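You operate a simulated robot arm through the tools that you are given. There is no shell and no other tool. Be economical: measure what you need, move in short steps, check, and stop when the job is done.

You are at the controls of a simulated robot arm. One attempt, no reset.

Task
One service cylinder is under its card's weight: fill it with inert test charge from the yellow and purple bottles.
Fine: extract fan on first, it stays on; push each bottle home once on that group's seats and leave it; shut the refill lever when the display meets the card. The other bottles stay in the rack. The cushion stands at 30 psi, its relief at 43 psi. Set down upright: yellow refill bottle, purple refill bottle.

The check looks at the end state, three seconds after you hand in, the way a careful person would. Anything else that was tipped, shoved, dropped, spilled or broken makes it a failure.

Robot
A 7-joint arm with a four-finger gripper on a trunk, on a base that drives. Base frame: it is fixed to the floor where the robot stands at the start and does not move with it; the origin is under the middle of the robot, x ahead of it, y to its left, z up; the surface under the hand at the start is at about z = 700. Lengths are in mm, angles in degrees, forces in N, time in s.
Its first joint turns from -69.0 to 172.0 degrees. Places, roughly: black refill bottle [750, -1250, 750]; extract fan switch [700, 0, 1400]; refill lever [1000, -900, 1400]. Payload 3.67 kg.
The TCP is the grasp point between the finger pads, 28 mm short of the fingertips. In the tool frame z runs along the fingers and y along their closing line. The gripper opens to 112 mm. The gripper's body begins 73 mm behind the TCP.
Orientation is that of the tool frame in the base frame, as [roll, pitch, yaw] about the fixed x, y, z axes, in that order (R = Rz(yaw) Ry(pitch) Rx(roll)). With the fingers straight down and closing along the base's y, the tool's x points along the base's -x, its y along +y and its z along -z.

Tools
- The arm moves only by the tool send_rows. Its argument "rows" is a list of rows, each a list of 7 numbers: the turn, a rotation vector about the tool's x, y, z in degrees, then the shift along the tool's x, y, z in mm, then the gripper command, from -1 (shut) to 1 (fully open), values between in proportion. In form: [[ax, ay, az, tx, ty, tz, jaw], ...]. A call has 1 to 12 rows; each row is the pose to reach, as a shift and turn from the pose commanded when the call began, along the tool's axes at that moment. Rows are played at 5 a second. More than 50 mm and 8.6 degrees between two rows, or a gripper value outside its range, and nothing of the call is played. A pose out of reach is approached as far as the arm can. The call stops where the force on the tool passes 40 N (or 10 N more than at its start, if that is more) or the arm is blocked; 0.2 s more then pass. The fingers move at their own pace and stop on an object; they squeeze with about 43 N. The grip force told is the motor's: it shows also when the fingers shut on nothing. Time passes only in rows, and 0.2 s behind the last, so rows that repeat a pose let the fingers close. It gives the time, the measured TCP pose, the force on the tool (base axes), the opening and the grip force at its end, in the units of the frame above (readings bear some noise), with the torque about the TCP (base axes, N m) and any sound that the robot's microphone picked up.
- Cameras (640 x 400 px; columns grow to the right, rows downward): "scene" is now at [113.2, -51.2, 1554.8]; the picture's right is [-0.63, -0.77, -0.00], its down [-0.55, 0.45, -0.70] and it looks along [0.54, -0.44, -0.71] (base axes); focal length 214 px, centre (320, 200). "wrist" rides on the gripper at [60, -18, -104] in the tool frame; the picture's right is [0.29, 0.96, 0.00], its down [-0.80, 0.24, -0.55] and it looks along [-0.53, 0.16, 0.83] (tool axes); focal length 234 px, centre (320, 200). There is no depth. A picture from a camera that has moved, and an enlarged one, comes with that camera's place and axes in the base frame and with its lens.
- camera(camera): a new picture of that camera. The clock stands still meanwhile.
- lift_body(by): slides the trunk up (or, below 0, down) by that many mm; the arm and the scene camera ride with it, the base frame stays. It gives what a move gives, with no picture.
- roll_base(legs): drives the robot by 1 to 6 legs, each [ahead, turn to the left] in mm and degrees, along the robot's own axes; the way and the turn of a leg run together, so that a leg with both is an arc; at most 1500 mm and 180 degrees a leg. The arm and the cameras ride along, it lands a little off, and it stops where it bumps. It gives what a move gives.
- turn_head(pan, tilt): turns the head with the scene camera to pan (to the left, within 86 degrees either way) and tilt (down, from -29 to 69), counted from straight ahead of the robot. It gives what a move gives.
- enlarge(camera, box): a new picture of the part [left, top, right, bottom] of that camera's present view, enlarged. The clock stands still meanwhile.
- job_done(): hands the job in; it is judged then, once.

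Go step by step. Nothing tells you exact positions but the pictures and the camera data: compare them with the known pose of the tool, close in by small moves and look again before you grip or let go. The budget is 120 turns and 82 pictures, counting those below and the enlarged ones. Unless the task says otherwise, let go and move clear before handing in, and close with one line.

The tools are called after "Request:" by a JSON object that holds its "fn" and its "kwargs". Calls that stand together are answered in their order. send_rows: Moves the arm, as the interface text tells. Its arguments: {"type":"object","properties":{"rows":{"type":"array","items":{"type":"array","items":{"type":"number"}}}},"required":["rows"]} The other tools are called the same way: lift_body (by) slides the trunk up or down; roll_base (legs) drives the base; turn_head (pan, tilt) turns the head that bears the scene camera; camera (camera) takes a picture; enlarge (camera, box) takes an enlarged picture of a part of a camera's view; job_done () hands the job in.

At the start:

```text
clock: 0.0
tcp_pos: [543.0, -694.8, 1545.1]
ee_rot: [179.9, 0.0, -180.0]
ft_force: [0.4, 0.0, 0.1]
ft_torque: [0.03, -0.04, 0.0]
gripper_width: 112.1
gripper_force: 0.2
trunk travel left (down, up): [-700.0, 140.0]
robot x, y, heading: [-0.6, 3.6, 0.3]
head pan, tilt: [-39.3, 45.4]
```

scene: 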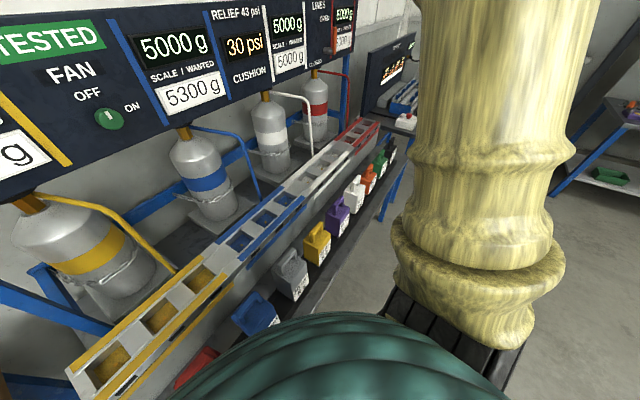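
wrist: 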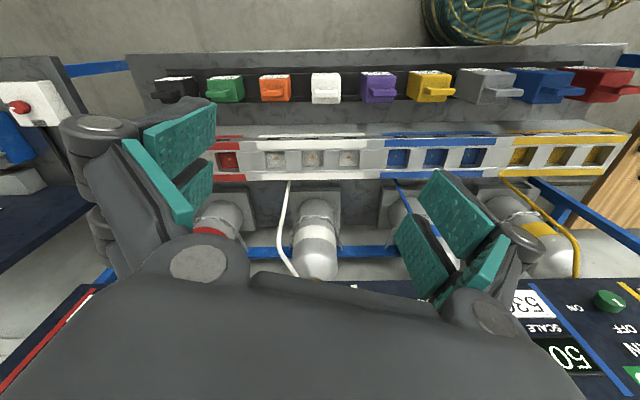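

I see a panel with scales and cards, four cylinders (yellow, blue, white, red), seat groups and a rack of coloured bottles. I'll look closer to read the signs before moving anything.

Request:
{"fn": "enlarge", "kwargs": {"camera": "scene", "box": [0, 0, 360, 220]}}

Request:
{"fn": "enlarge", "kwargs": {"camera": "scene", "box": [150, 120, 420, 380]}}

Request:
{"fn": "turn_head", "kwargs": {"pan": -20, "tilt": 20}}

Request:
{"fn": "camera", "kwargs": {"camera": "scene"}}

```text
1.78 times, centred on (180, 110) of scene
camera zoom: at [113.2, -51.2, 1554.8], right [-0.63, -0.77, 0.0], down [-0.55, 0.45, -0.7], along [0.54, -0.44, -0.71], focal length 381 px, centre (569, 360)
```

zoom: 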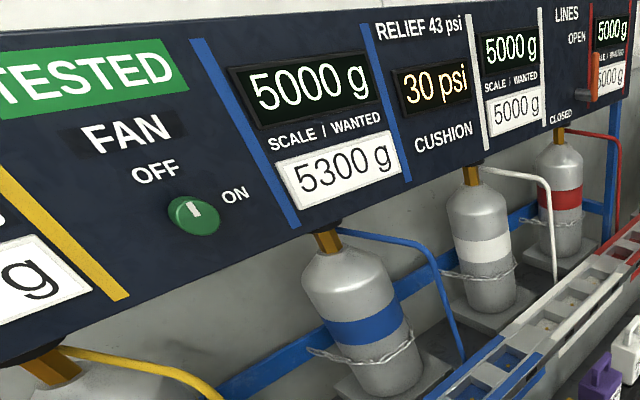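

```text
1.54 times, centred on (285, 250) of scene
camera zoom: at [113.2, -51.2, 1554.8], right [-0.63, -0.77, 0.0], down [-0.55, 0.45, -0.7], along [0.54, -0.44, -0.71], focal length 330 px, centre (374, 123)
```

zoom: 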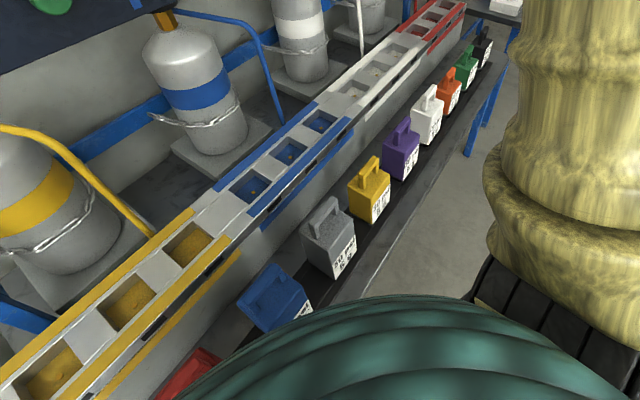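

```text
clock: 0.9
tcp_pos: [542.2, -694.6, 1544.1]
ee_rot: [-180.0, 0.0, -179.9]
ft_force: [-0.1, 1.1, 0.5]
ft_torque: [0.02, -0.01, -0.01]
gripper_width: 111.7
gripper_force: 0.1
trunk travel left (down, up): [-700.0, 140.0]
robot x, y, heading: [-0.7, -1.3, -0.3]
head pan, tilt: [-20.0, 20.0]
```

```text
77 pictures are left
camera scene: at [138.0, -31.8, 1593.9], right [-0.34, -0.94, 0.0], down [-0.32, 0.12, -0.94], along [0.88, -0.32, -0.34], focal length 214 px, centre (320, 200)
```

scene: 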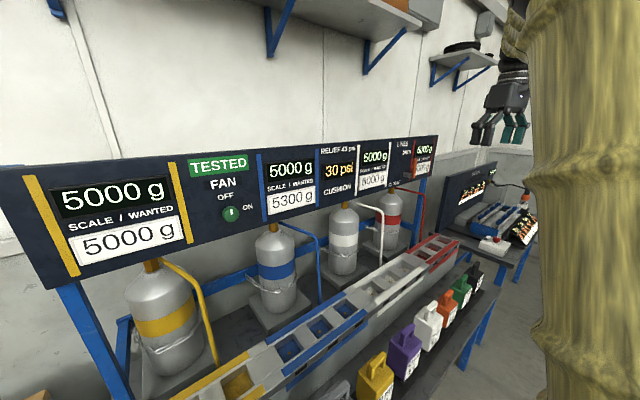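

The blue cylinder reads 5000 g against a 5300 g card, so blue's three seats are the target group. I'll zoom in on the fan knob, the lever and the bottles.

Request:
{"fn": "enlarge", "kwargs": {"camera": "scene", "box": [180, 150, 280, 230]}}

Request:
{"fn": "enlarge", "kwargs": {"camera": "scene", "box": [310, 130, 440, 220]}}

Request:
{"fn": "enlarge", "kwargs": {"camera": "scene", "box": [260, 230, 500, 400]}}

Request:
{"fn": "enlarge", "kwargs": {"camera": "wrist", "box": [300, 50, 640, 260]}}

```text
5.00 times, centred on (230, 190) of scene
camera zoom: at [138.0, -31.8, 1593.9], right [-0.34, -0.94, 0.0], down [-0.32, 0.12, -0.94], along [0.88, -0.32, -0.34], focal length 1072 px, centre (770, 250)
```

zoom: 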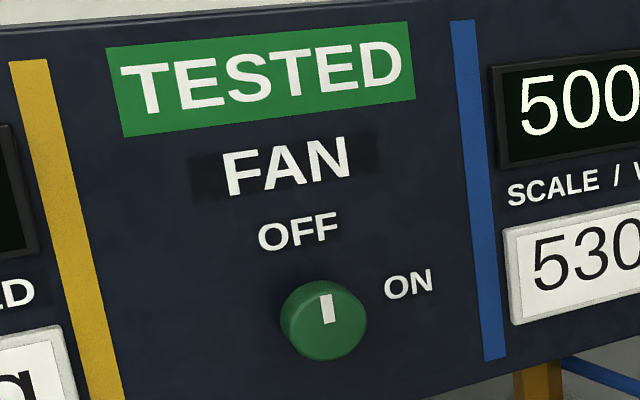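

```text
4.44 times, centred on (375, 175) of scene
camera zoom: at [138.0, -31.8, 1593.9], right [-0.34, -0.94, 0.0], down [-0.32, 0.12, -0.94], along [0.88, -0.32, -0.34], focal length 953 px, centre (76, 311)
```

zoom: 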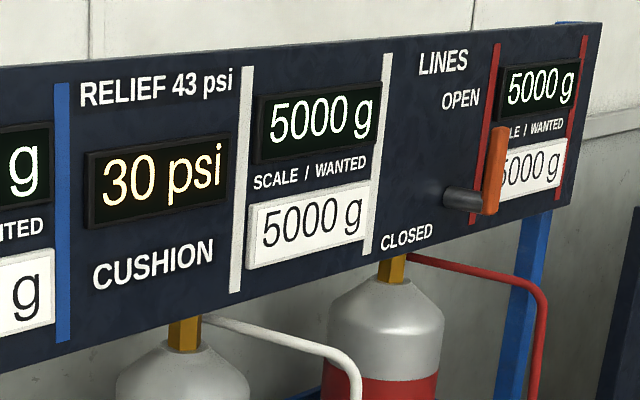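

```text
2.35 times, centred on (380, 315) of scene
camera zoom: at [138.0, -31.8, 1593.9], right [-0.34, -0.94, 0.0], down [-0.32, 0.12, -0.94], along [0.88, -0.32, -0.34], focal length 505 px, centre (179, -71)
```

zoom: 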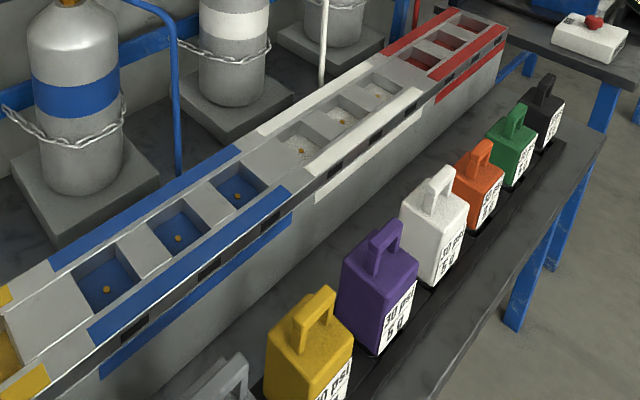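

```text
1.88 times, centred on (470, 155) of wrist
camera zoom: at [480.9, -712.2, 1647.8], right [-0.29, 0.96, 0.0], down [0.8, 0.24, 0.55], along [0.53, 0.16, -0.83], focal length 441 px, centre (38, 285)
```

zoom: 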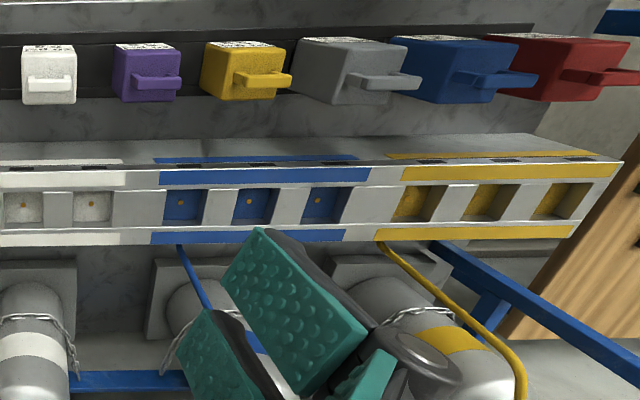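

Next I'll read the bottle labels.

Request:
{"fn": "turn_head", "kwargs": {"pan": -40, "tilt": 45}}

Request:
{"fn": "enlarge", "kwargs": {"camera": "scene", "box": [270, 170, 390, 280]}}

Request:
{"fn": "enlarge", "kwargs": {"camera": "scene", "box": [220, 180, 360, 280]}}

```text
clock: 1.8
tcp_pos: [543.3, -694.5, 1543.6]
ee_rot: [179.9, 0.0, 179.9]
ft_force: [0.3, 0.1, 0.6]
ft_torque: [0.03, 0.01, 0.02]
gripper_width: 112.3
gripper_force: 0.1
trunk travel left (down, up): [-700.0, 140.0]
robot x, y, heading: [1.0, 2.2, 0.3]
head pan, tilt: [-40.0, 45.0]
```

```text
3.64 times, centred on (330, 225) of scene
camera zoom: at [112.9, -52.1, 1555.4], right [-0.64, -0.77, 0.0], down [-0.54, 0.45, -0.71], along [0.54, -0.45, -0.71], focal length 780 px, centre (284, 109)
```

zoom: 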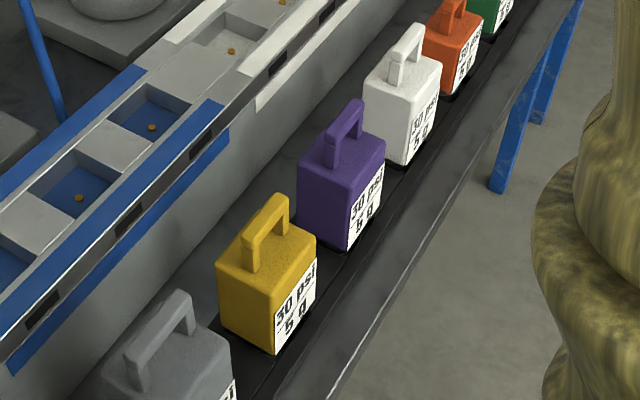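

```text
4.00 times, centred on (290, 230) of scene
camera zoom: at [112.9, -52.1, 1555.4], right [-0.64, -0.77, 0.0], down [-0.54, 0.45, -0.71], along [0.54, -0.45, -0.71], focal length 858 px, centre (440, 80)
```

zoom: 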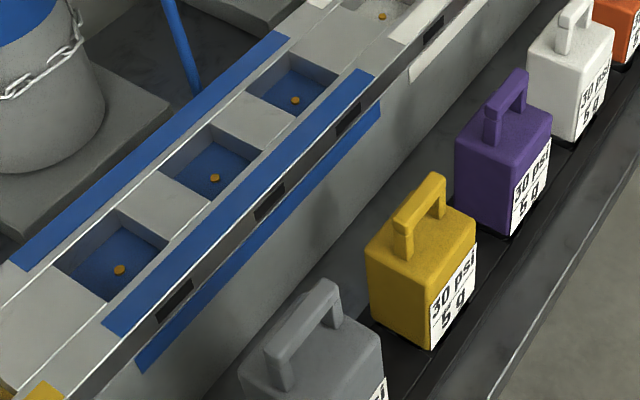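

Labels read about "30 psi / 5 g" each. The panel runs along roughly (0.31, -0.95), so I'll bring the hand to the front of the fan knob with the tool pointing forward.

Request:
{"fn": "send_rows", "kwargs": {"rows": [[0, -7.5, 0, -2, 46, 12, 1], [0, -15, 0, -3, 93, 25, 1], [0, -22.5, 0, -5, 140, 37, 1], [0, -30, 0, -7, 186, 50, 1], [0, -37.5, 0, -8, 233, 62, 1], [0, -45, 0, -10, 280, 75, 1], [0, -52.5, 0, -12, 326, 87, 1], [0, -60, 0, -13, 373, 100, 1], [0, -67.5, 0, -15, 420, 112, 1], [0, -75, 0, -17, 466, 125, 1], [0, -82.5, 0, -17, 513, 137, 1], [0, -90, 0, -17, 558, 150, 1]]}}

Request:
{"fn": "turn_head", "kwargs": {"pan": -10, "tilt": 25}}

Request:
{"fn": "camera", "kwargs": {"camera": "scene"}}

Request:
{"fn": "camera", "kwargs": {"camera": "wrist"}}

```text
clock: 4.6
tcp_pos: [656.1, -258.8, 1353.2]
ee_rot: [107.0, 84.0, 108.7]
ft_force: [0.1, -0.1, -0.2]
ft_torque: [0.02, -0.01, -0.02]
gripper_width: 111.9
gripper_force: 0.1
out of reach, approached as far as the arm can: row 6, 7, 8, 9, 10, 11, 12
trunk travel left (down, up): [-700.0, 140.0]
robot x, y, heading: [-0.6, 0.6, -0.1]
head pan, tilt: [-40.0, 45.0]
stopped in row 12: the arm was blocked; the commanded pose is now the measured one
```

```text
clock: 5.5
tcp_pos: [655.5, -260.4, 1352.0]
ee_rot: [108.3, 83.9, 109.9]
ft_force: [-0.2, -0.3, 1.3]
ft_torque: [0.01, -0.01, -0.03]
gripper_width: 112.2
gripper_force: 0.1
trunk travel left (down, up): [-700.0, 140.0]
robot x, y, heading: [1.6, 0.1, -0.1]
head pan, tilt: [-10.0, 25.0]
```

```text
70 pictures are left
camera scene: at [120.4, -47.6, 1562.3], right [-0.57, -0.82, 0.0], down [-0.53, 0.37, -0.76], along [0.63, -0.43, -0.65], focal length 214 px, centre (320, 200)
```

scene: 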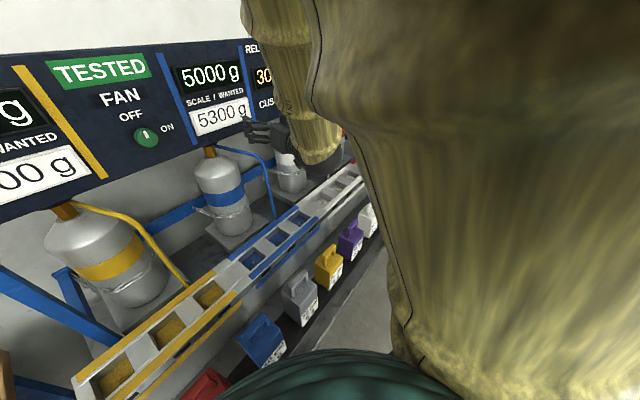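

```text
69 pictures are left
camera wrist: at [548.0, -273.9, 1293.1], right [-0.04, 0.98, -0.19], down [-0.53, 0.14, 0.84], along [0.85, 0.13, 0.52], focal length 234 px, centre (320, 200)
```

wrist: 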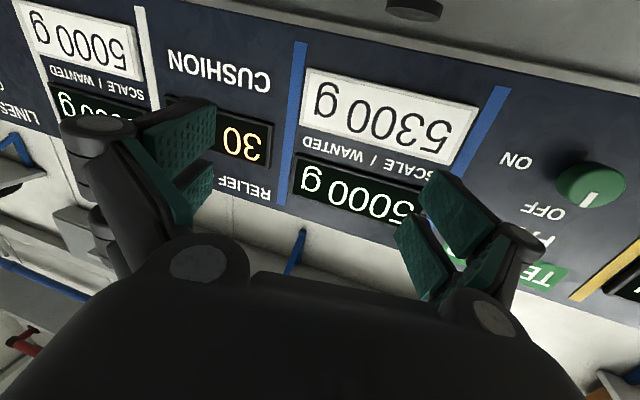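

The fan knob is at about (736, 13, 1354). I'll slide the hand across in front of it and yaw to face the panel square.

Request:
{"fn": "send_rows", "kwargs": {"rows": [[-3, 0, 0, 4, 40, -2, 1], [-6, 0, 0, 8, 80, -3, 1], [-9, 0, 0, 12, 120, -5, 1], [-12, 0, 0, 16, 160, -6, 1], [-15, 0, 0, 20, 200, -8, 1], [-16, 0, 0, 24, 239, -9, 1]]}}

Request:
{"fn": "camera", "kwargs": {"camera": "wrist"}}

```text
clock: 6.9
tcp_pos: [676.1, -103.6, 1337.5]
ee_rot: [92.2, 78.6, 110.4]
ft_force: [0.5, 0.5, -0.4]
ft_torque: [0.0, -0.02, -0.04]
gripper_width: 112.2
gripper_force: 0.0
out of reach, approached as far as the arm can: row 1, 2, 3, 4, 5, 6
trunk travel left (down, up): [-700.0, 140.0]
robot x, y, heading: [4.6, 1.3, 0.2]
head pan, tilt: [-10.0, 25.0]
```

```text
68 pictures are left
camera wrist: at [577.2, -142.2, 1276.2], right [-0.31, 0.95, -0.09], down [-0.54, -0.1, 0.83], along [0.78, 0.31, 0.55], focal length 234 px, centre (320, 200)
```

wrist: 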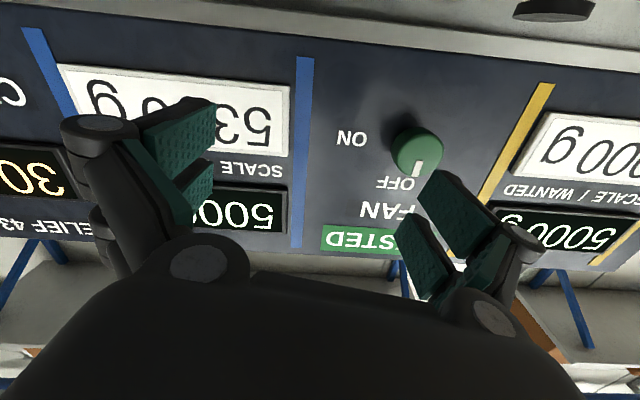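

The arm seems cramped this close in, so I'll back the base off 200 mm to give it room.

Request:
{"fn": "roll_base", "kwargs": {"legs": [[-200, 0]]}}

Request:
{"fn": "turn_head", "kwargs": {"pan": 0, "tilt": 20}}

Request:
{"fn": "camera", "kwargs": {"camera": "scene"}}

```text
clock: 8.5
tcp_pos: [472.9, -102.0, 1341.4]
ee_rot: [91.1, 78.4, 109.6]
ft_force: [-1.2, 1.2, -0.2]
ft_torque: [-0.02, 0.08, -0.02]
gripper_width: 112.0
gripper_force: 0.0
trunk travel left (down, up): [-700.0, 140.0]
robot x, y, heading: [-199.2, 0.2, 0.2]
head pan, tilt: [-10.0, 25.0]
```

```text
clock: 9.3
tcp_pos: [475.4, -104.4, 1336.8]
ee_rot: [92.3, 78.2, 110.7]
ft_force: [0.7, 0.2, -0.1]
ft_torque: [-0.02, -0.06, 0.03]
gripper_width: 112.1
gripper_force: 0.0
trunk travel left (down, up): [-700.0, 140.0]
robot x, y, heading: [-201.8, 0.5, 0.1]
head pan, tilt: [0.0, 20.0]
```

```text
67 pictures are left
camera scene: at [-68.3, -44.3, 1589.0], right [-0.48, -0.87, 0.0], down [-0.34, 0.19, -0.92], along [0.8, -0.45, -0.39], focal length 214 px, centre (320, 200)
```

scene: 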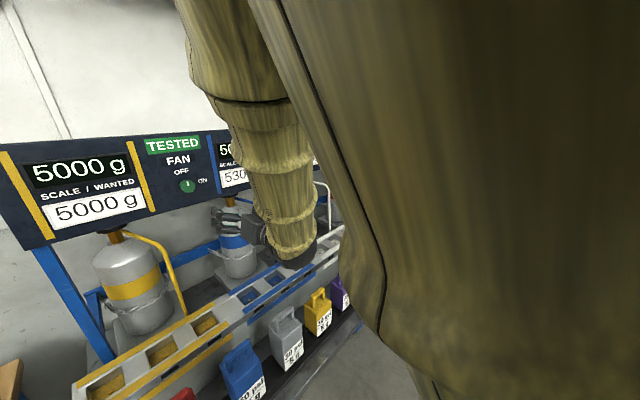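

The tool axis already faces the panel square. I'll approach to about 110 mm in front of the knob and look.

Request:
{"fn": "send_rows", "kwargs": {"rows": [[0, 0, -3, -3, 8, 44, 1], [0, 0, -6, -6, 16, 88, 1], [0, 0, -9, -10, 24, 132, 1], [0, 0, -12, -13, 31, 175, 1]]}}

Request:
{"fn": "camera", "kwargs": {"camera": "wrist"}}

```text
clock: 10.5
tcp_pos: [634.8, -78.4, 1403.9]
ee_rot: [67.1, 84.2, 85.0]
ft_force: [0.0, 0.0, 0.1]
ft_torque: [-0.01, 0.04, -0.01]
gripper_width: 111.9
gripper_force: 0.0
out of reach, approached as far as the arm can: row 2, 3, 4
trunk travel left (down, up): [-700.0, 140.0]
robot x, y, heading: [-200.0, 1.8, -0.2]
head pan, tilt: [0.0, 20.0]
stopped in row 4: the arm was blocked; the commanded pose is now the measured one
```

```text
66 pictures are left
camera wrist: at [540.9, -120.5, 1338.3], right [-0.29, 0.94, -0.2], down [-0.61, -0.02, 0.79], along [0.74, 0.35, 0.57], focal length 234 px, centre (320, 200)
```

wrist: 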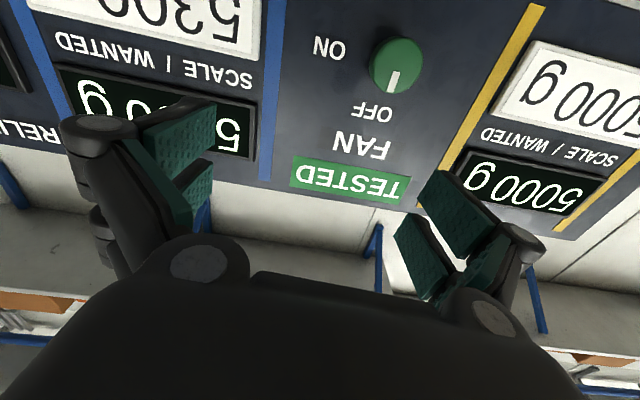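

Blocked again, probably because the shoulder stands too high for a level tool. I'll pull back a little, lower the trunk and try again.

Request:
{"fn": "send_rows", "kwargs": {"rows": [[0, 0, 0, 0, 0, -40, 1], [0, 0, 0, 0, 0, -80, 1]]}}

Request:
{"fn": "lift_body", "kwargs": {"by": -250}}

Request:
{"fn": "turn_head", "kwargs": {"pan": 10, "tilt": 10}}

Request:
{"fn": "camera", "kwargs": {"camera": "scene"}}

```text
clock: 11.3
tcp_pos: [568.9, -136.8, 1396.0]
ee_rot: [76.2, 78.6, 92.4]
ft_force: [0.4, 0.2, -0.4]
ft_torque: [0.0, 0.02, 0.0]
gripper_width: 112.1
gripper_force: 0.1
trunk travel left (down, up): [-700.0, 140.0]
robot x, y, heading: [-199.1, 1.7, -0.1]
head pan, tilt: [0.0, 20.0]
stopped in row 2: the arm was blocked; the commanded pose is now the measured one
```

```text
clock: 13.8
tcp_pos: [566.8, -136.0, 1146.4]
ee_rot: [76.1, 78.5, 92.4]
ft_force: [0.5, 0.2, -0.5]
ft_torque: [-0.01, 0.04, -0.01]
gripper_width: 112.1
gripper_force: 0.0
trunk travel left (down, up): [-450.0, 390.0]
robot x, y, heading: [-197.9, 1.6, 0.1]
head pan, tilt: [0.0, 20.0]
```

```text
clock: 14.6
tcp_pos: [566.5, -135.2, 1145.5]
ee_rot: [76.0, 78.6, 92.2]
ft_force: [-0.1, 0.8, -0.6]
ft_torque: [0.02, 0.01, 0.0]
gripper_width: 111.8
gripper_force: 0.0
trunk travel left (down, up): [-450.0, 390.0]
robot x, y, heading: [-197.9, -1.8, -0.2]
head pan, tilt: [10.0, 10.0]
```

```text
65 pictures are left
camera scene: at [-56.8, -2.0, 1356.0], right [-0.03, -1.0, 0.0], down [-0.22, 0.01, -0.98], along [0.98, -0.03, -0.22], focal length 214 px, centre (320, 200)
```

scene: 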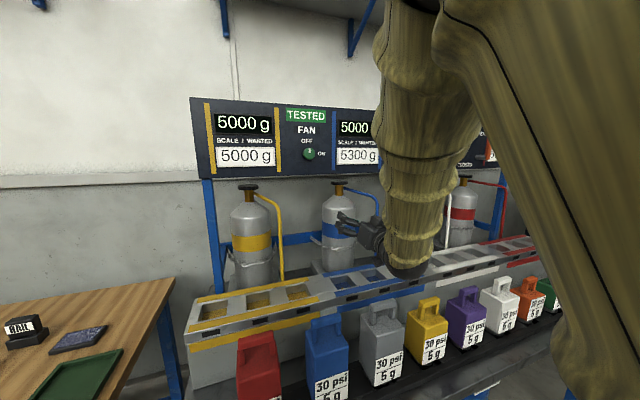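

The view is clear now. I'll raise the hand towards the front of the knob from this lower trunk.

Request:
{"fn": "send_rows", "kwargs": {"rows": [[0, 0, 0, -31, 21, 17, 1], [0, 0, 0, -61, 43, 35, 1], [0, 0, 0, -92, 64, 52, 1], [0, 0, 0, -122, 85, 70, 1], [0, 0, 0, -153, 107, 87, 1], [0, 0, 0, -183, 128, 105, 1]]}}

Request:
{"fn": "camera", "kwargs": {"camera": "wrist"}}

```text
clock: 16.2
tcp_pos: [692.4, -81.1, 1303.5]
ee_rot: [89.5, 72.0, 104.0]
ft_force: [-0.3, -0.2, 0.1]
ft_torque: [-0.01, -0.03, 0.03]
gripper_width: 111.7
gripper_force: 0.1
out of reach, approached as far as the arm can: row 3, 4, 5, 6
trunk travel left (down, up): [-450.0, 390.0]
robot x, y, heading: [-199.8, 0.3, -0.1]
head pan, tilt: [10.0, 10.0]
stopped in row 6: the arm was blocked; the commanded pose is now the measured one
```

```text
64 pictures are left
camera wrist: at [589.2, -104.2, 1239.9], right [-0.25, 0.97, 0.02], down [-0.53, -0.16, 0.83], along [0.81, 0.2, 0.56], focal length 234 px, centre (320, 200)
```

wrist: 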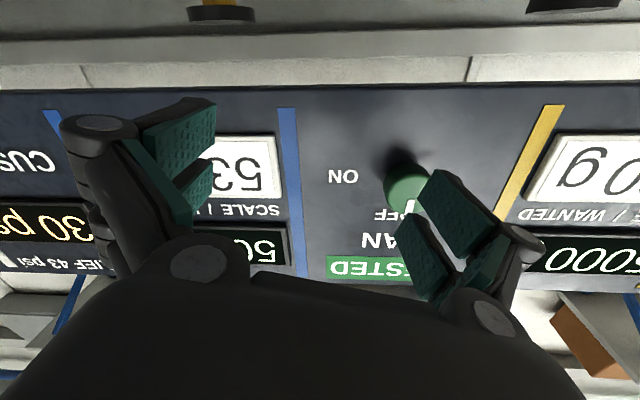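

The results consistently drift toward positive roll about the tool axis, so a wrist limit is likely. I'll roll the hand +40° while moving in front of the knob.

Request:
{"fn": "send_rows", "kwargs": {"rows": [[0, 0, 8, 0, 0, -20, 1], [0, 0, 16, 0, 0, -35, 1], [0, 0, 24, -5, 20, -35, 1], [0, 0, 32, -10, 40, -35, 1], [0, 0, 40, -17, 60, -35, 1], [0, 0, 40, -23, 83, -35, 1]]}}

Request:
{"fn": "camera", "kwargs": {"camera": "wrist"}}

```text
clock: 17.3
tcp_pos: [674.2, -115.8, 1321.2]
ee_rot: [89.5, 29.3, 102.7]
ft_force: [0.7, -0.5, -0.5]
ft_torque: [0.01, -0.05, 0.02]
gripper_width: 111.9
gripper_force: 0.0
out of reach, approached as far as the arm can: row 4, 5
trunk travel left (down, up): [-450.0, 390.0]
robot x, y, heading: [-197.6, 2.8, 0.1]
head pan, tilt: [10.0, 10.0]
stopped in row 5: the arm was blocked; the commanded pose is now the measured one
```

```text
63 pictures are left
camera wrist: at [562.6, -96.9, 1274.9], right [-0.17, 0.7, 0.69], down [-0.41, -0.69, 0.59], along [0.89, -0.19, 0.41], focal length 234 px, centre (320, 200)
```

wrist: 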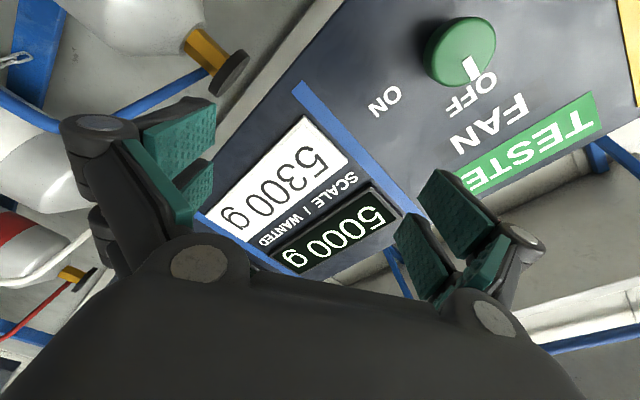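

Still short on the left side. I'll back off, swing the hand to the robot's right and then turn the base left, so the knob lies where the arm has freedom.

Request:
{"fn": "roll_base", "kwargs": {"legs": [[-200, 0]]}}

Request:
{"fn": "send_rows", "kwargs": {"rows": [[1.6, -2.9, 0, -23, -12, -35, 1], [3.2, -5.7, 0, -45, -25, -70, 1], [4.8, -8.6, 0, -68, -37, -106, 1], [6.4, -11.4, 0, -91, -50, -141, 1], [8, -14.3, 0, -113, -62, -176, 1], [9.6, -17.1, 0, -136, -74, -211, 1], [11.2, -20, 0, -159, -87, -247, 1], [12.8, -22.9, 0, -181, -99, -282, 1], [14.4, -25.7, 0, -204, -112, -317, 1], [16, -28.6, 0, -227, -124, -352, 1], [17.6, -31.4, 0, -249, -136, -388, 1]]}}

```text
clock: 18.9
tcp_pos: [468.3, -113.6, 1325.8]
ee_rot: [89.2, 29.3, 102.7]
ft_force: [-0.9, -0.2, -0.2]
ft_torque: [0.03, 0.04, 0.01]
gripper_width: 112.2
gripper_force: 0.1
trunk travel left (down, up): [-450.0, 390.0]
robot x, y, heading: [-401.3, -1.2, -0.0]
head pan, tilt: [10.0, 10.0]
```

```text
clock: 19.5
tcp_pos: [436.5, -248.9, 1297.0]
ee_rot: [90.3, 21.1, 95.1]
ft_force: [0.5, 0.3, -0.8]
ft_torque: [-0.03, -0.05, -0.04]
gripper_width: 111.8
gripper_force: 0.1
out of reach, approached as far as the arm can: row 2, 3
trunk travel left (down, up): [-450.0, 390.0]
robot x, y, heading: [-402.1, 2.2, 0.1]
head pan, tilt: [10.0, 10.0]
stopped in row 3: the arm was blocked; the commanded pose is now the measured one
```

The evidence suggests the arm is too folded when close, and with the base at -400 it can extend. I'll push forward first, then left towards the knob.

Request:
{"fn": "send_rows", "kwargs": {"rows": [[0, 0, 0, -4, -1, 45, 1], [0, 0, 0, -8, -3, 90, 1], [0, 0, 0, -12, -4, 135, 1], [0, 0, 0, -16, -5, 180, 1], [-1, 3, 0, 22, 22, 186, 1], [-2, 5, 0, 60, 49, 194, 1], [-3, 8, 0, 98, 76, 200, 1], [-4, 10, 0, 136, 103, 208, 1], [-4.7, 12, 0, 174, 130, 215, 1]]}}

Request:
{"fn": "camera", "kwargs": {"camera": "scene"}}

```text
clock: 21.7
tcp_pos: [643.8, -125.8, 1361.7]
ee_rot: [89.0, 15.4, 103.6]
ft_force: [-0.2, 0.1, 0.0]
ft_torque: [0.0, -0.03, 0.05]
gripper_width: 111.8
gripper_force: 0.1
trunk travel left (down, up): [-450.0, 390.0]
robot x, y, heading: [-404.2, 3.3, -0.2]
head pan, tilt: [10.0, 10.0]
stopped in row 9: the arm was blocked; the commanded pose is now the measured one
```

```text
62 pictures are left
camera scene: at [-260.9, 15.6, 1360.3], right [0.17, -0.99, 0.0], down [-0.17, -0.03, -0.98], along [0.97, 0.17, -0.17], focal length 214 px, centre (320, 200)
```

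scene: 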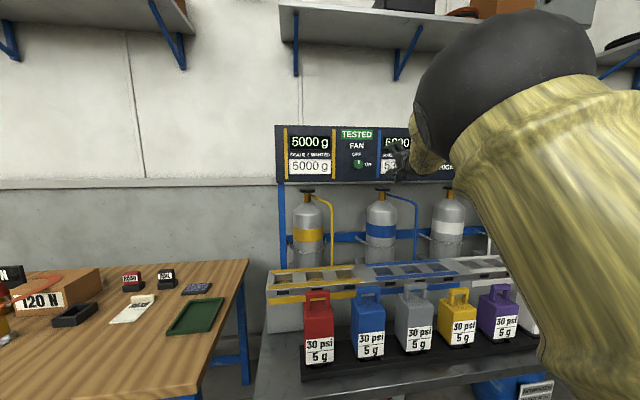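

The arm is freer now. I'll continue slowly toward the knob's front.

Request:
{"fn": "send_rows", "kwargs": {"rows": [[0, 0, 0, 13, 2, 2, 1], [0, 1, 0, 26, 4, 4, 1], [0, 1, 0, 39, 7, 6, 1], [-0.5, 2, 0, 52, 9, 8, 1], [-0.5, 3, 0, 65, 11, 10, 1], [-1, 4, 0, 78, 14, 12, 1], [-1, 4, 0, 91, 16, 14, 1], [-1, 4, 0, 103, 18, 15, 1], [-1, 4, 0, 103, 18, 15, 1]]}}

Request:
{"fn": "camera", "kwargs": {"camera": "wrist"}}

```text
clock: 23.9
tcp_pos: [644.7, -102.6, 1359.3]
ee_rot: [88.1, 10.8, 104.6]
ft_force: [0.1, -0.2, -1.1]
ft_torque: [0.02, -0.01, 0.01]
gripper_width: 111.8
gripper_force: 0.0
trunk travel left (down, up): [-450.0, 390.0]
robot x, y, heading: [-402.9, 2.5, -0.4]
head pan, tilt: [10.0, 10.0]
stopped in row 9: the arm was blocked; the commanded pose is now the measured one
```

```text
61 pictures are left
camera wrist: at [528.7, -74.3, 1325.6], right [-0.15, 0.44, 0.89], down [-0.36, -0.86, 0.37], along [0.92, -0.26, 0.28], focal length 234 px, centre (320, 200)
```

wrist: 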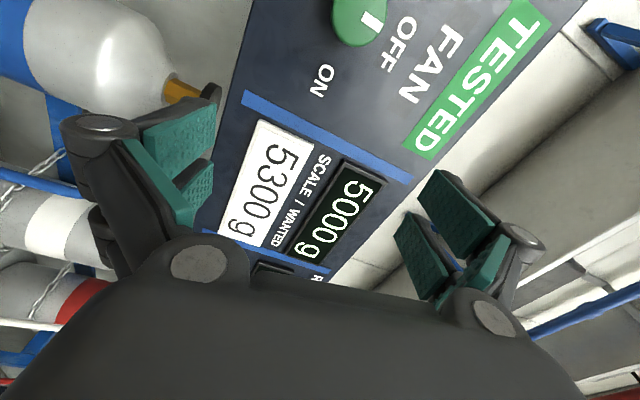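

Leftward arm motion is blocked by the robot itself, so a small base turn will bring the hand in front of the knob.

Request:
{"fn": "roll_base", "kwargs": {"legs": [[0, 5]]}}

Request:
{"fn": "camera", "kwargs": {"camera": "wrist"}}

```text
clock: 24.8
tcp_pos: [648.8, -7.7, 1357.4]
ee_rot: [88.2, 10.9, 109.6]
ft_force: [-0.1, 1.3, -0.1]
ft_torque: [0.01, 0.04, -0.01]
gripper_width: 112.0
gripper_force: 0.0
trunk travel left (down, up): [-450.0, 390.0]
robot x, y, heading: [-401.9, 0.8, 5.1]
head pan, tilt: [10.0, 10.0]
```

```text
60 pictures are left
camera wrist: at [531.8, 10.2, 1325.2], right [-0.18, 0.43, 0.89], down [-0.28, -0.89, 0.37], along [0.94, -0.18, 0.28], focal length 234 px, centre (320, 200)
```

wrist: 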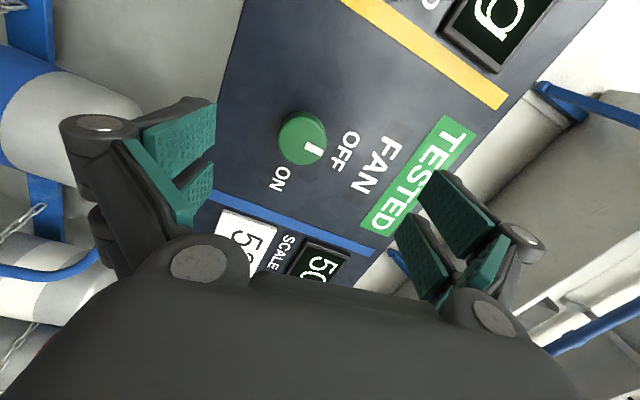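

The knob is about 88 mm ahead along the tool axis. I'll roll the hand back to leave room for the clockwise turn, and close in.

Request:
{"fn": "send_rows", "kwargs": {"rows": [[0, 0, -7, -3, -5, 10, 1], [0, 0, -14, -6, -11, 20, 1], [0, 0, -21, -6, -11, 30, 1], [0, 0, -28, -6, -11, 40, 1], [0, 0, -35, -6, -11, 45, 1], [0, 0, -42, -6, -11, 45, 1], [0, 0, -42, -6, -11, 45, 1]]}}

Request:
{"fn": "camera", "kwargs": {"camera": "wrist"}}

```text
clock: 26.6
tcp_pos: [704.2, -67.4, 1356.0]
ee_rot: [85.9, 49.4, 104.2]
ft_force: [-0.3, -0.6, -0.6]
ft_torque: [0.01, 0.0, 0.04]
gripper_width: 111.7
gripper_force: 0.0
trunk travel left (down, up): [-450.0, 390.0]
robot x, y, heading: [-403.7, -1.2, 4.8]
head pan, tilt: [10.0, 10.0]
stopped in row 7: the arm was blocked; the commanded pose is now the measured one
```

```text
59 pictures are left
camera wrist: at [598.4, -73.0, 1293.2], right [-0.29, 0.87, 0.4], down [-0.46, -0.5, 0.74], along [0.84, 0.03, 0.54], focal length 234 px, centre (320, 200)
```

wrist: 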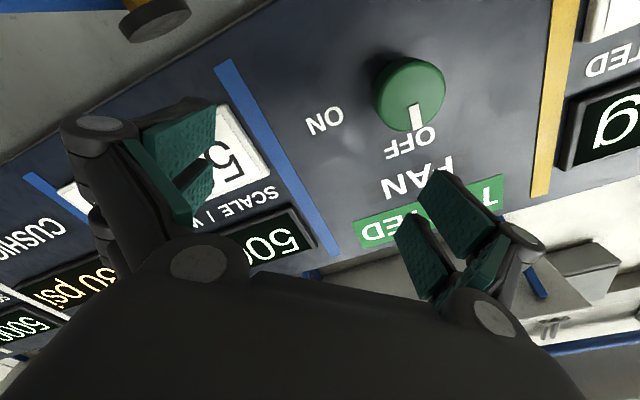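

Rolling back shifted the hand right by about 60 mm. I'll back off 40 mm and correct it with a small base turn.

Request:
{"fn": "send_rows", "kwargs": {"rows": [[0, 0, 0, 0, 0, -20, 1], [0, 0, 0, 0, 0, -40, 1]]}}

Request:
{"fn": "roll_base", "kwargs": {"legs": [[0, 3.7]]}}

Request:
{"fn": "camera", "kwargs": {"camera": "wrist"}}

```text
clock: 27.4
tcp_pos: [680.4, -115.1, 1322.6]
ee_rot: [88.2, 47.6, 104.3]
ft_force: [0.5, 0.9, 0.1]
ft_torque: [0.04, -0.04, 0.01]
gripper_width: 111.8
gripper_force: 0.0
trunk travel left (down, up): [-450.0, 390.0]
robot x, y, heading: [-401.6, 1.1, 5.1]
head pan, tilt: [10.0, 10.0]
stopped in row 2: the arm was blocked; the commanded pose is now the measured one
```

```text
clock: 28.3
tcp_pos: [685.2, -41.1, 1322.9]
ee_rot: [88.3, 47.6, 108.1]
ft_force: [-0.4, 0.5, -1.6]
ft_torque: [0.02, 0.03, -0.02]
gripper_width: 111.9
gripper_force: 0.0
trunk travel left (down, up): [-450.0, 390.0]
robot x, y, heading: [-405.4, 3.1, 8.7]
head pan, tilt: [10.0, 10.0]
```

```text
58 pictures are left
camera wrist: at [577.9, -49.9, 1264.2], right [-0.31, 0.85, 0.43], down [-0.42, -0.53, 0.74], along [0.85, 0.05, 0.52], focal length 234 px, centre (320, 200)
```

wrist: 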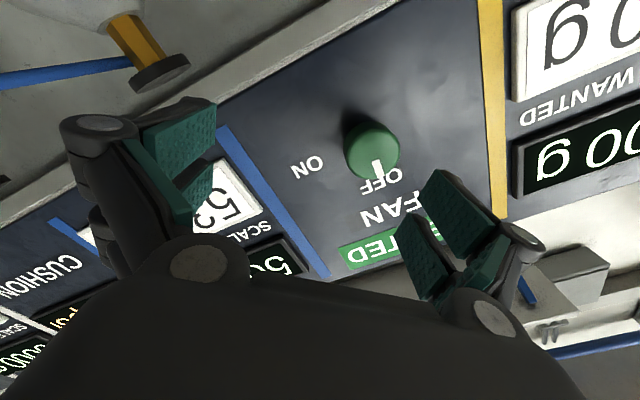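

The odd head angles earlier suggest the head itself bumps against the upper arm. I'll pan the head well left to free the arm and then re-aim.

Request:
{"fn": "turn_head", "kwargs": {"pan": 70, "tilt": 10}}

Request:
{"fn": "send_rows", "kwargs": {"rows": [[0, 0, 0, -5, 6, -5, 1], [0, 0, 0, -10, 12, -10, 1], [0, 0, 0, -15, 18, -15, 1], [0, 0, 0, -15, 30, -15, 1], [0, 0, 0, -15, 30, -15, 1]]}}

```text
clock: 29.6
tcp_pos: [686.2, -42.6, 1323.5]
ee_rot: [88.2, 47.7, 108.0]
ft_force: [0.3, 0.6, 0.6]
ft_torque: [0.0, -0.04, -0.02]
gripper_width: 112.0
gripper_force: 0.1
trunk travel left (down, up): [-450.0, 390.0]
robot x, y, heading: [-402.4, -2.9, 8.5]
head pan, tilt: [70.0, 10.0]
```

```text
clock: 30.8
tcp_pos: [669.2, -45.6, 1349.4]
ee_rot: [88.5, 47.1, 107.9]
ft_force: [-0.5, 0.2, -0.3]
ft_torque: [0.0, 0.03, 0.02]
gripper_width: 112.2
gripper_force: 0.0
trunk travel left (down, up): [-450.0, 390.0]
robot x, y, heading: [-402.2, 1.8, 8.8]
head pan, tilt: [70.0, 10.0]
```

That freed the arm. Now I'll centre on the knob, rolling the hand back another 40°.

Request:
{"fn": "send_rows", "kwargs": {"rows": [[0, 0, -8, 6, 6, 3, 1], [0, 0, -16, 12, 12, 7, 1], [0, 0, -24, 18, 18, 10, 1], [0, 0, -32, 24, 23, 13, 1], [0, 0, -40, 24, 23, 14, 1], [0, 0, -40, 24, 23, 14, 1]]}}

Request:
{"fn": "camera", "kwargs": {"camera": "wrist"}}

```text
clock: 32.4
tcp_pos: [684.9, -105.0, 1354.1]
ee_rot: [75.1, 82.0, 90.4]
ft_force: [0.5, 0.1, -1.4]
ft_torque: [0.0, 0.0, 0.01]
gripper_width: 111.9
gripper_force: 0.1
trunk travel left (down, up): [-450.0, 390.0]
robot x, y, heading: [-401.2, -1.4, 8.7]
head pan, tilt: [70.0, 10.0]
stopped in row 6: the arm was blocked; the commanded pose is now the measured one
```

```text
57 pictures are left
camera wrist: at [587.7, -140.7, 1287.5], right [-0.25, 0.96, -0.15], down [-0.6, -0.03, 0.8], along [0.76, 0.29, 0.58], focal length 234 px, centre (320, 200)
```

wrist: 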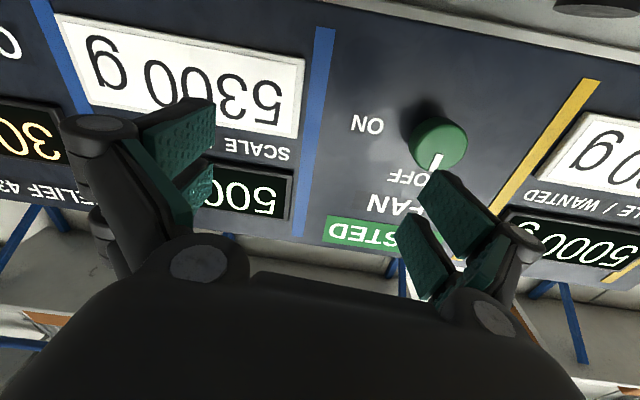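

Rolling that way conflicts with the arm, so I'll use the other roll side: roll +50° and centre on the knob.

Request:
{"fn": "send_rows", "kwargs": {"rows": [[0, 0, 8, 0, 0, 0, 1], [-1, 0, 16, 4, 18, 2, 1], [-2, 0, 24, 8, 37, 4, 1], [-3, 0, 32, 12, 56, 6, 1], [-3.5, 0, 40, 16, 75, 9, 1], [-3.5, 0, 48, 20, 94, 11, 1], [-3.5, 0, 48, 20, 94, 11, 1]]}}

Request:
{"fn": "camera", "kwargs": {"camera": "wrist"}}

```text
clock: 34.0
tcp_pos: [670.6, -10.1, 1345.1]
ee_rot: [85.4, 34.1, 105.3]
ft_force: [0.3, 0.4, -0.3]
ft_torque: [0.02, -0.01, -0.05]
gripper_width: 112.1
gripper_force: 0.0
trunk travel left (down, up): [-450.0, 390.0]
robot x, y, heading: [-404.6, -0.5, 8.5]
head pan, tilt: [70.0, 10.0]
```

```text
56 pictures are left
camera wrist: at [561.4, -3.0, 1290.1], right [-0.28, 0.73, 0.63], down [-0.41, -0.68, 0.61], along [0.87, -0.09, 0.48], focal length 234 px, centre (320, 200)
```

wrist: 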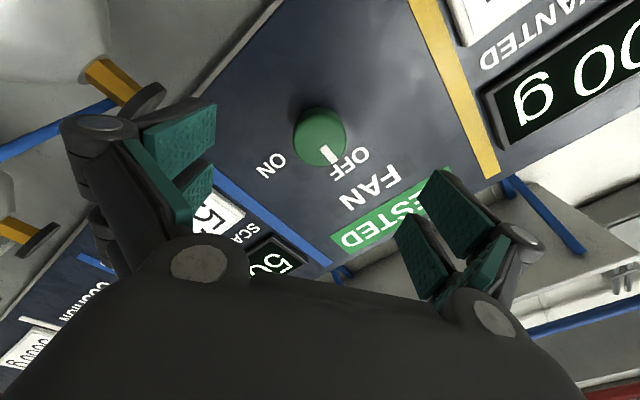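

Exactly placed. I'll level the tool slightly, close to about 25 mm off and check.

Request:
{"fn": "send_rows", "kwargs": {"rows": [[1.5, 1, 0, 2, 0, 15, 1], [3.1, 2.1, 0, 4, -1, 30, 1], [3.1, 2.1, 0, 4, -1, 45, 1], [3.1, 2.1, 0, 4, -1, 45, 1]]}}

Request:
{"fn": "camera", "kwargs": {"camera": "wrist"}}

```text
clock: 35.0
tcp_pos: [711.1, 11.6, 1348.9]
ee_rot: [89.8, 34.5, 108.0]
ft_force: [-0.9, 0.5, 0.5]
ft_torque: [-0.03, -0.01, -0.01]
gripper_width: 112.1
gripper_force: 0.0
trunk travel left (down, up): [-450.0, 390.0]
robot x, y, heading: [-399.7, 1.9, 8.7]
head pan, tilt: [70.0, 10.0]
```

```text
55 pictures are left
camera wrist: at [598.6, 16.7, 1298.7], right [-0.24, 0.74, 0.63], down [-0.37, -0.67, 0.65], along [0.9, -0.07, 0.43], focal length 234 px, centre (320, 200)
```

wrist: 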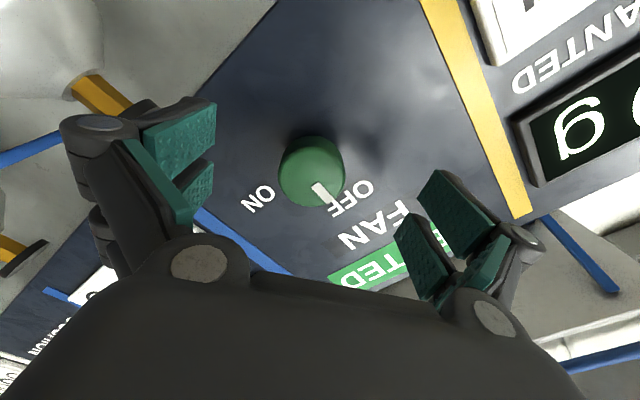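

The knob lies nearly on the tool axis with its face just ahead of the TCP. I'll advance 8 mm, shift slightly and close on it.

Request:
{"fn": "send_rows", "kwargs": {"rows": [[0, 0, 0, 0, -4, 4, 1], [0, 0, 0, 0, -4, 8, 1], [0, 0, 0, 0, -4, 8, 0], [0, 0, 0, 0, -4, 8, -0.5], [0, 0, 0, 0, -4, 8, -1], [0, 0, 0, 0, -4, 8, -1]]}}

Request:
{"fn": "camera", "kwargs": {"camera": "wrist"}}

```text
clock: 36.4
tcp_pos: [719.3, 13.1, 1344.9]
ee_rot: [89.6, 34.5, 108.0]
ft_force: [5.3, 0.8, 8.2]
ft_torque: [0.01, -0.14, 0.14]
gripper_width: 41.6
gripper_force: 45.4
trunk travel left (down, up): [-450.0, 390.0]
robot x, y, heading: [-399.2, 2.3, 8.6]
head pan, tilt: [70.0, 10.0]
```

```text
54 pictures are left
camera wrist: at [607.0, 17.7, 1295.9], right [-0.25, 0.74, 0.63], down [-0.37, -0.67, 0.65], along [0.9, -0.07, 0.44], focal length 234 px, centre (320, 200)
```

wrist: 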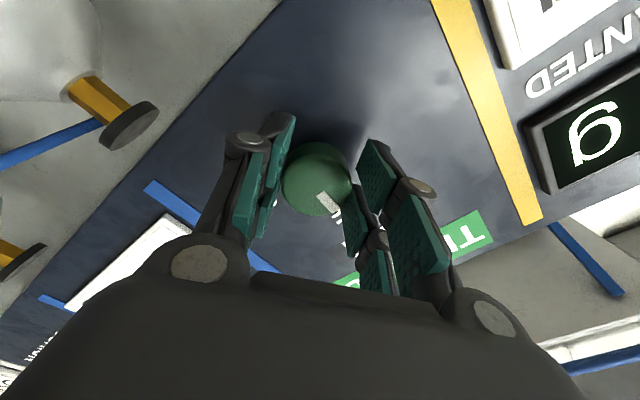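

Gripped at 41.6 mm. Now I'll turn it clockwise toward ON.

Request:
{"fn": "send_rows", "kwargs": {"rows": [[0, 0, 6, 0, -4, 8, -1], [0, 0, 12, 0, -4, 8, -1], [0, 0, 18, 0, -4, 8, -1], [0, 0, 24, 0, -4, 8, -1], [0, 0, 30, 0, -4, 8, -1], [0, 0, 36, 0, -4, 8, -1], [0, 0, 42, 0, -4, 8, -1], [0, 0, 48, 0, -4, 8, -1], [0, 0, 54, 0, -4, 8, -1]]}}

Request:
{"fn": "camera", "kwargs": {"camera": "wrist"}}

```text
clock: 38.0
tcp_pos: [723.3, 11.9, 1350.1]
ee_rot: [89.2, -5.6, 108.4]
ft_force: [-22.9, -1.2, 4.8]
ft_torque: [0.05, -0.19, 0.74]
gripper_width: 40.5
gripper_force: 45.2
trunk travel left (down, up): [-450.0, 390.0]
robot x, y, heading: [-406.9, 3.5, 8.4]
head pan, tilt: [70.0, 10.0]
stopped in row 7: the force on the tool passed its limit at 41 N (the readings are from after the stop); the commanded pose is now the measured one
```

```text
53 pictures are left
camera wrist: at [604.2, 38.1, 1336.4], right [-0.07, 0.18, 0.98], down [-0.27, -0.95, 0.15], along [0.96, -0.26, 0.12], focal length 234 px, centre (320, 200)
```

wrist: 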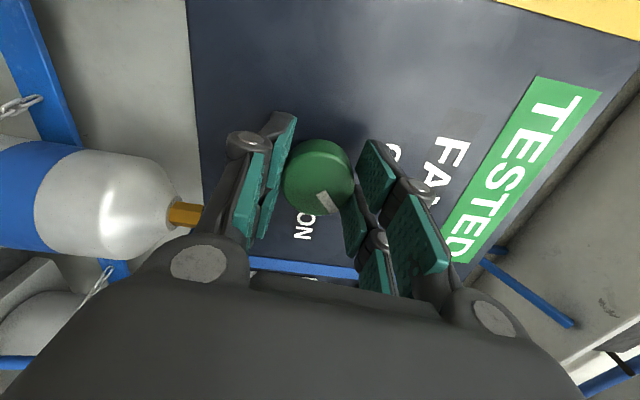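

Turned about 40°; a push along the axis stopped it. I'll ease back slightly and turn on.

Request:
{"fn": "send_rows", "kwargs": {"rows": [[0, 0, 4, 0, 0, -3, -1], [0, 0, 9, 0, 0, -4, -1], [0, 0, 14, 0, 0, -4, -1], [0, 0, 19, 0, 0, -4, -1], [0, 0, 24, 0, 0, -4, -1], [0, 0, 29, 0, 0, -4, -1], [0, 0, 34, 0, 0, -4, -1]]}}

Request:
{"fn": "camera", "kwargs": {"camera": "wrist"}}

```text
clock: 38.6
tcp_pos: [722.5, 12.2, 1351.2]
ee_rot: [89.1, -15.7, 108.5]
ft_force: [1.5, 1.9, 4.7]
ft_torque: [-0.07, 0.1, -0.25]
gripper_width: 40.6
gripper_force: 44.8
trunk travel left (down, up): [-450.0, 390.0]
robot x, y, heading: [-402.8, 1.5, 8.7]
head pan, tilt: [70.0, 10.0]
stopped in row 3: the force on the tool passed its limit at 43 N (the readings are from after the stop); the commanded pose is now the measured one
```

```text
52 pictures are left
camera wrist: at [603.7, 38.8, 1347.8], right [-0.02, 0.01, 1.0], down [-0.27, -0.96, 0.01], along [0.96, -0.27, 0.02], focal length 234 px, centre (320, 200)
```

wrist: 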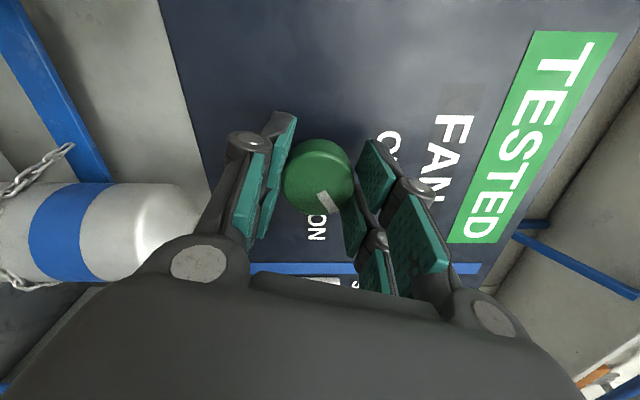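

Request:
{"fn": "send_rows", "kwargs": {"rows": [[0, 0, 3, 0, 0, 0, -1], [0, 0, 6, 0, 0, 0, -1], [0, 0, 9, 0, 0, 0, -1], [0, 0, 12, 0, 0, 0, -1], [0, 0, 15, 0, 0, 0, -1], [0, 0, 18, 0, 0, 0, -1], [0, 0, 21, 0, 0, 0, -1]]}}

```text
clock: 40.2
tcp_pos: [723.9, 11.5, 1354.5]
ee_rot: [88.8, -36.6, 108.9]
ft_force: [20.7, 0.9, 26.3]
ft_torque: [0.01, -0.31, -0.24]
gripper_width: 40.5
gripper_force: 45.3
trunk travel left (down, up): [-450.0, 390.0]
robot x, y, heading: [-402.9, 4.4, 8.5]
head pan, tilt: [70.0, 10.0]
```

Now about 71° of turn; I'll look at the knob.

Request:
{"fn": "camera", "kwargs": {"camera": "wrist"}}

```text
51 pictures are left
camera wrist: at [604.6, 34.4, 1371.5], right [0.09, -0.33, 0.94], down [-0.28, -0.92, -0.29], along [0.96, -0.23, -0.18], focal length 234 px, centre (320, 200)
```

wrist: 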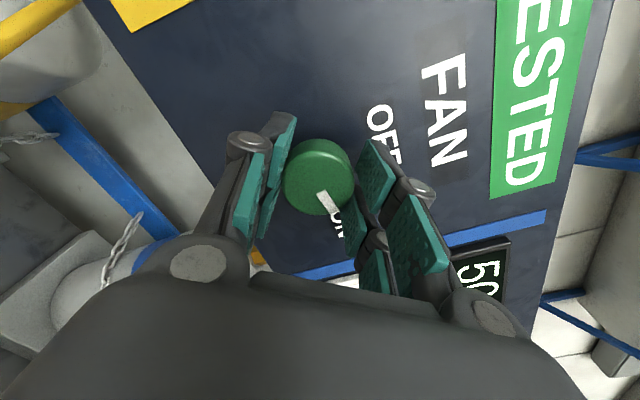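

The pointer lies at ON. I'll nudge a few degrees more to be sure of the stop, then open and back off.

Request:
{"fn": "send_rows", "kwargs": {"rows": [[0, 0, 3, 0, 0, 0, -1], [0, 0, 6, 0, 0, 0, -1], [0, 0, 9, 0, 0, 0, -1]]}}

Request:
{"fn": "send_rows", "kwargs": {"rows": [[0, 0, 0, 0, 0, 0, 0], [0, 0, 0, 0, 0, 0, 1], [0, 0, 0, 0, 0, -5, 1], [0, 0, 0, 0, 0, -40, 1], [0, 0, 0, 0, 0, -80, 1], [0, 0, 0, 0, 0, -100, 1]]}}

Request:
{"fn": "camera", "kwargs": {"camera": "wrist"}}

```text
clock: 41.0
tcp_pos: [724.7, 9.1, 1352.6]
ee_rot: [88.7, -45.8, 109.2]
ft_force: [27.5, -2.6, 32.9]
ft_torque: [-0.31, -1.17, 0.01]
gripper_width: 40.5
gripper_force: 45.0
trunk travel left (down, up): [-450.0, 390.0]
robot x, y, heading: [-403.2, 0.6, 8.4]
head pan, tilt: [70.0, 10.0]
```

```text
clock: 42.5
tcp_pos: [628.5, -21.1, 1348.8]
ee_rot: [88.7, -45.6, 109.2]
ft_force: [-0.2, 0.2, -0.7]
ft_torque: [0.01, 0.02, -0.01]
gripper_width: 112.1
gripper_force: 0.1
trunk travel left (down, up): [-450.0, 390.0]
robot x, y, heading: [-402.8, 0.9, 8.7]
head pan, tilt: [70.0, 10.0]
```

```text
50 pictures are left
camera wrist: at [510.2, -1.8, 1377.5], right [0.14, -0.46, 0.87], down [-0.29, -0.86, -0.41], along [0.95, -0.2, -0.26], focal length 234 px, centre (320, 200)
```

wrist: 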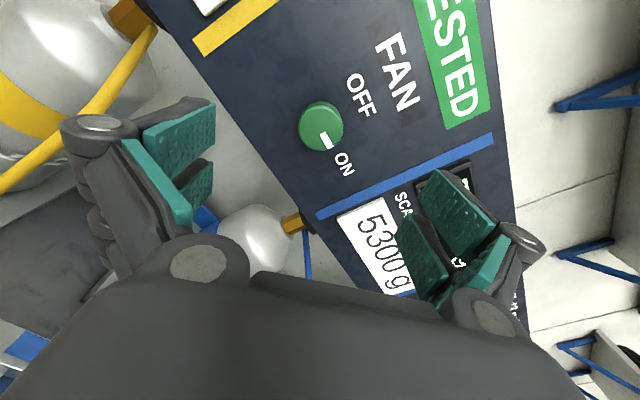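

The pointer is at ON and the knob hit its stop, so the fan is set. Now I'll bring the tool to point down, ready for the bottles.

Request:
{"fn": "send_rows", "kwargs": {"rows": [[0, 0, -8, 0, 0, -10, 1], [0, 0, -16, 0, 0, -20, 1], [0, 0, -24, 0, 0, -30, 1], [0, 0, -32, 0, 0, -40, 1], [0, 0, -40, 0, 0, -50, 1], [0, 0, -46, 0, 0, -60, 1], [0, 0, -46, 0, 0, -60, 1]]}}

Request:
{"fn": "send_rows", "kwargs": {"rows": [[8, 0, 0, -8, -5, -15, 1], [16, 0, 0, -16, -10, -30, 1], [24, 0, 0, -24, -15, -45, 1], [32, 0, 0, -32, -20, -60, 1], [40, 0, 0, -40, -25, -75, 1], [48, 0, 0, -48, -30, -90, 1], [56, 0, 0, -56, -35, -105, 1], [64, 0, 0, -64, -40, -120, 1], [72, 0, 0, -72, -45, -130, 1], [80, 0, 0, -80, -50, -140, 1], [88, 0, 0, -80, -50, -150, 1], [90, 0, 0, -80, -50, -150, 1]]}}

```text
clock: 44.2
tcp_pos: [576.5, -107.4, 1363.8]
ee_rot: [87.2, -5.2, 106.2]
ft_force: [-0.5, 0.7, 0.4]
ft_torque: [-0.02, 0.03, 0.04]
gripper_width: 111.8
gripper_force: 0.1
trunk travel left (down, up): [-450.0, 390.0]
robot x, y, heading: [-403.6, -0.2, 8.9]
head pan, tilt: [70.0, 10.0]
stopped in row 7: the arm was blocked; the commanded pose is now the measured one
```

```text
clock: 46.9
tcp_pos: [453.9, -219.9, 1299.3]
ee_rot: [177.5, -4.9, 106.3]
ft_force: [0.4, 0.4, -0.3]
ft_torque: [0.03, -0.03, -0.01]
gripper_width: 111.9
gripper_force: 0.1
trunk travel left (down, up): [-450.0, 390.0]
robot x, y, heading: [-403.0, 1.5, 8.5]
head pan, tilt: [70.0, 10.0]
```

Tool is down now. I'll drive ahead 200 mm, then move the hand over the yellow bottle.

Request:
{"fn": "roll_base", "kwargs": {"legs": [[200, 0]]}}

Request:
{"fn": "camera", "kwargs": {"camera": "wrist"}}

```text
clock: 48.4
tcp_pos: [653.4, -189.0, 1298.8]
ee_rot: [177.5, -4.9, 106.2]
ft_force: [1.5, 0.2, 0.6]
ft_torque: [0.02, 0.03, -0.01]
gripper_width: 112.1
gripper_force: 0.1
trunk travel left (down, up): [-450.0, 390.0]
robot x, y, heading: [-204.5, 28.3, 8.5]
head pan, tilt: [70.0, 10.0]
```

```text
49 pictures are left
camera wrist: at [615.9, -145.8, 1406.0], right [0.84, 0.54, 0.07], down [0.44, -0.75, 0.49], along [0.32, -0.38, -0.87], focal length 234 px, centre (320, 200)
```

wrist: 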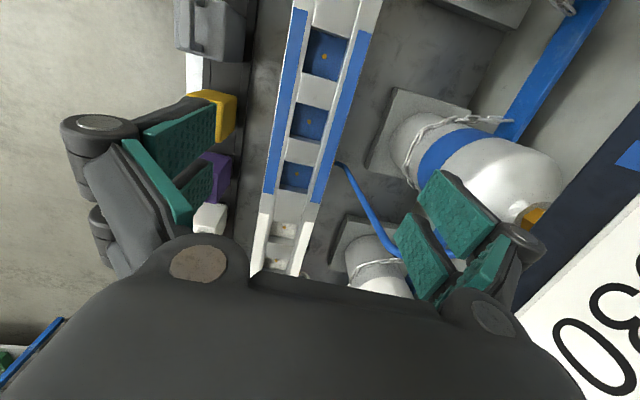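

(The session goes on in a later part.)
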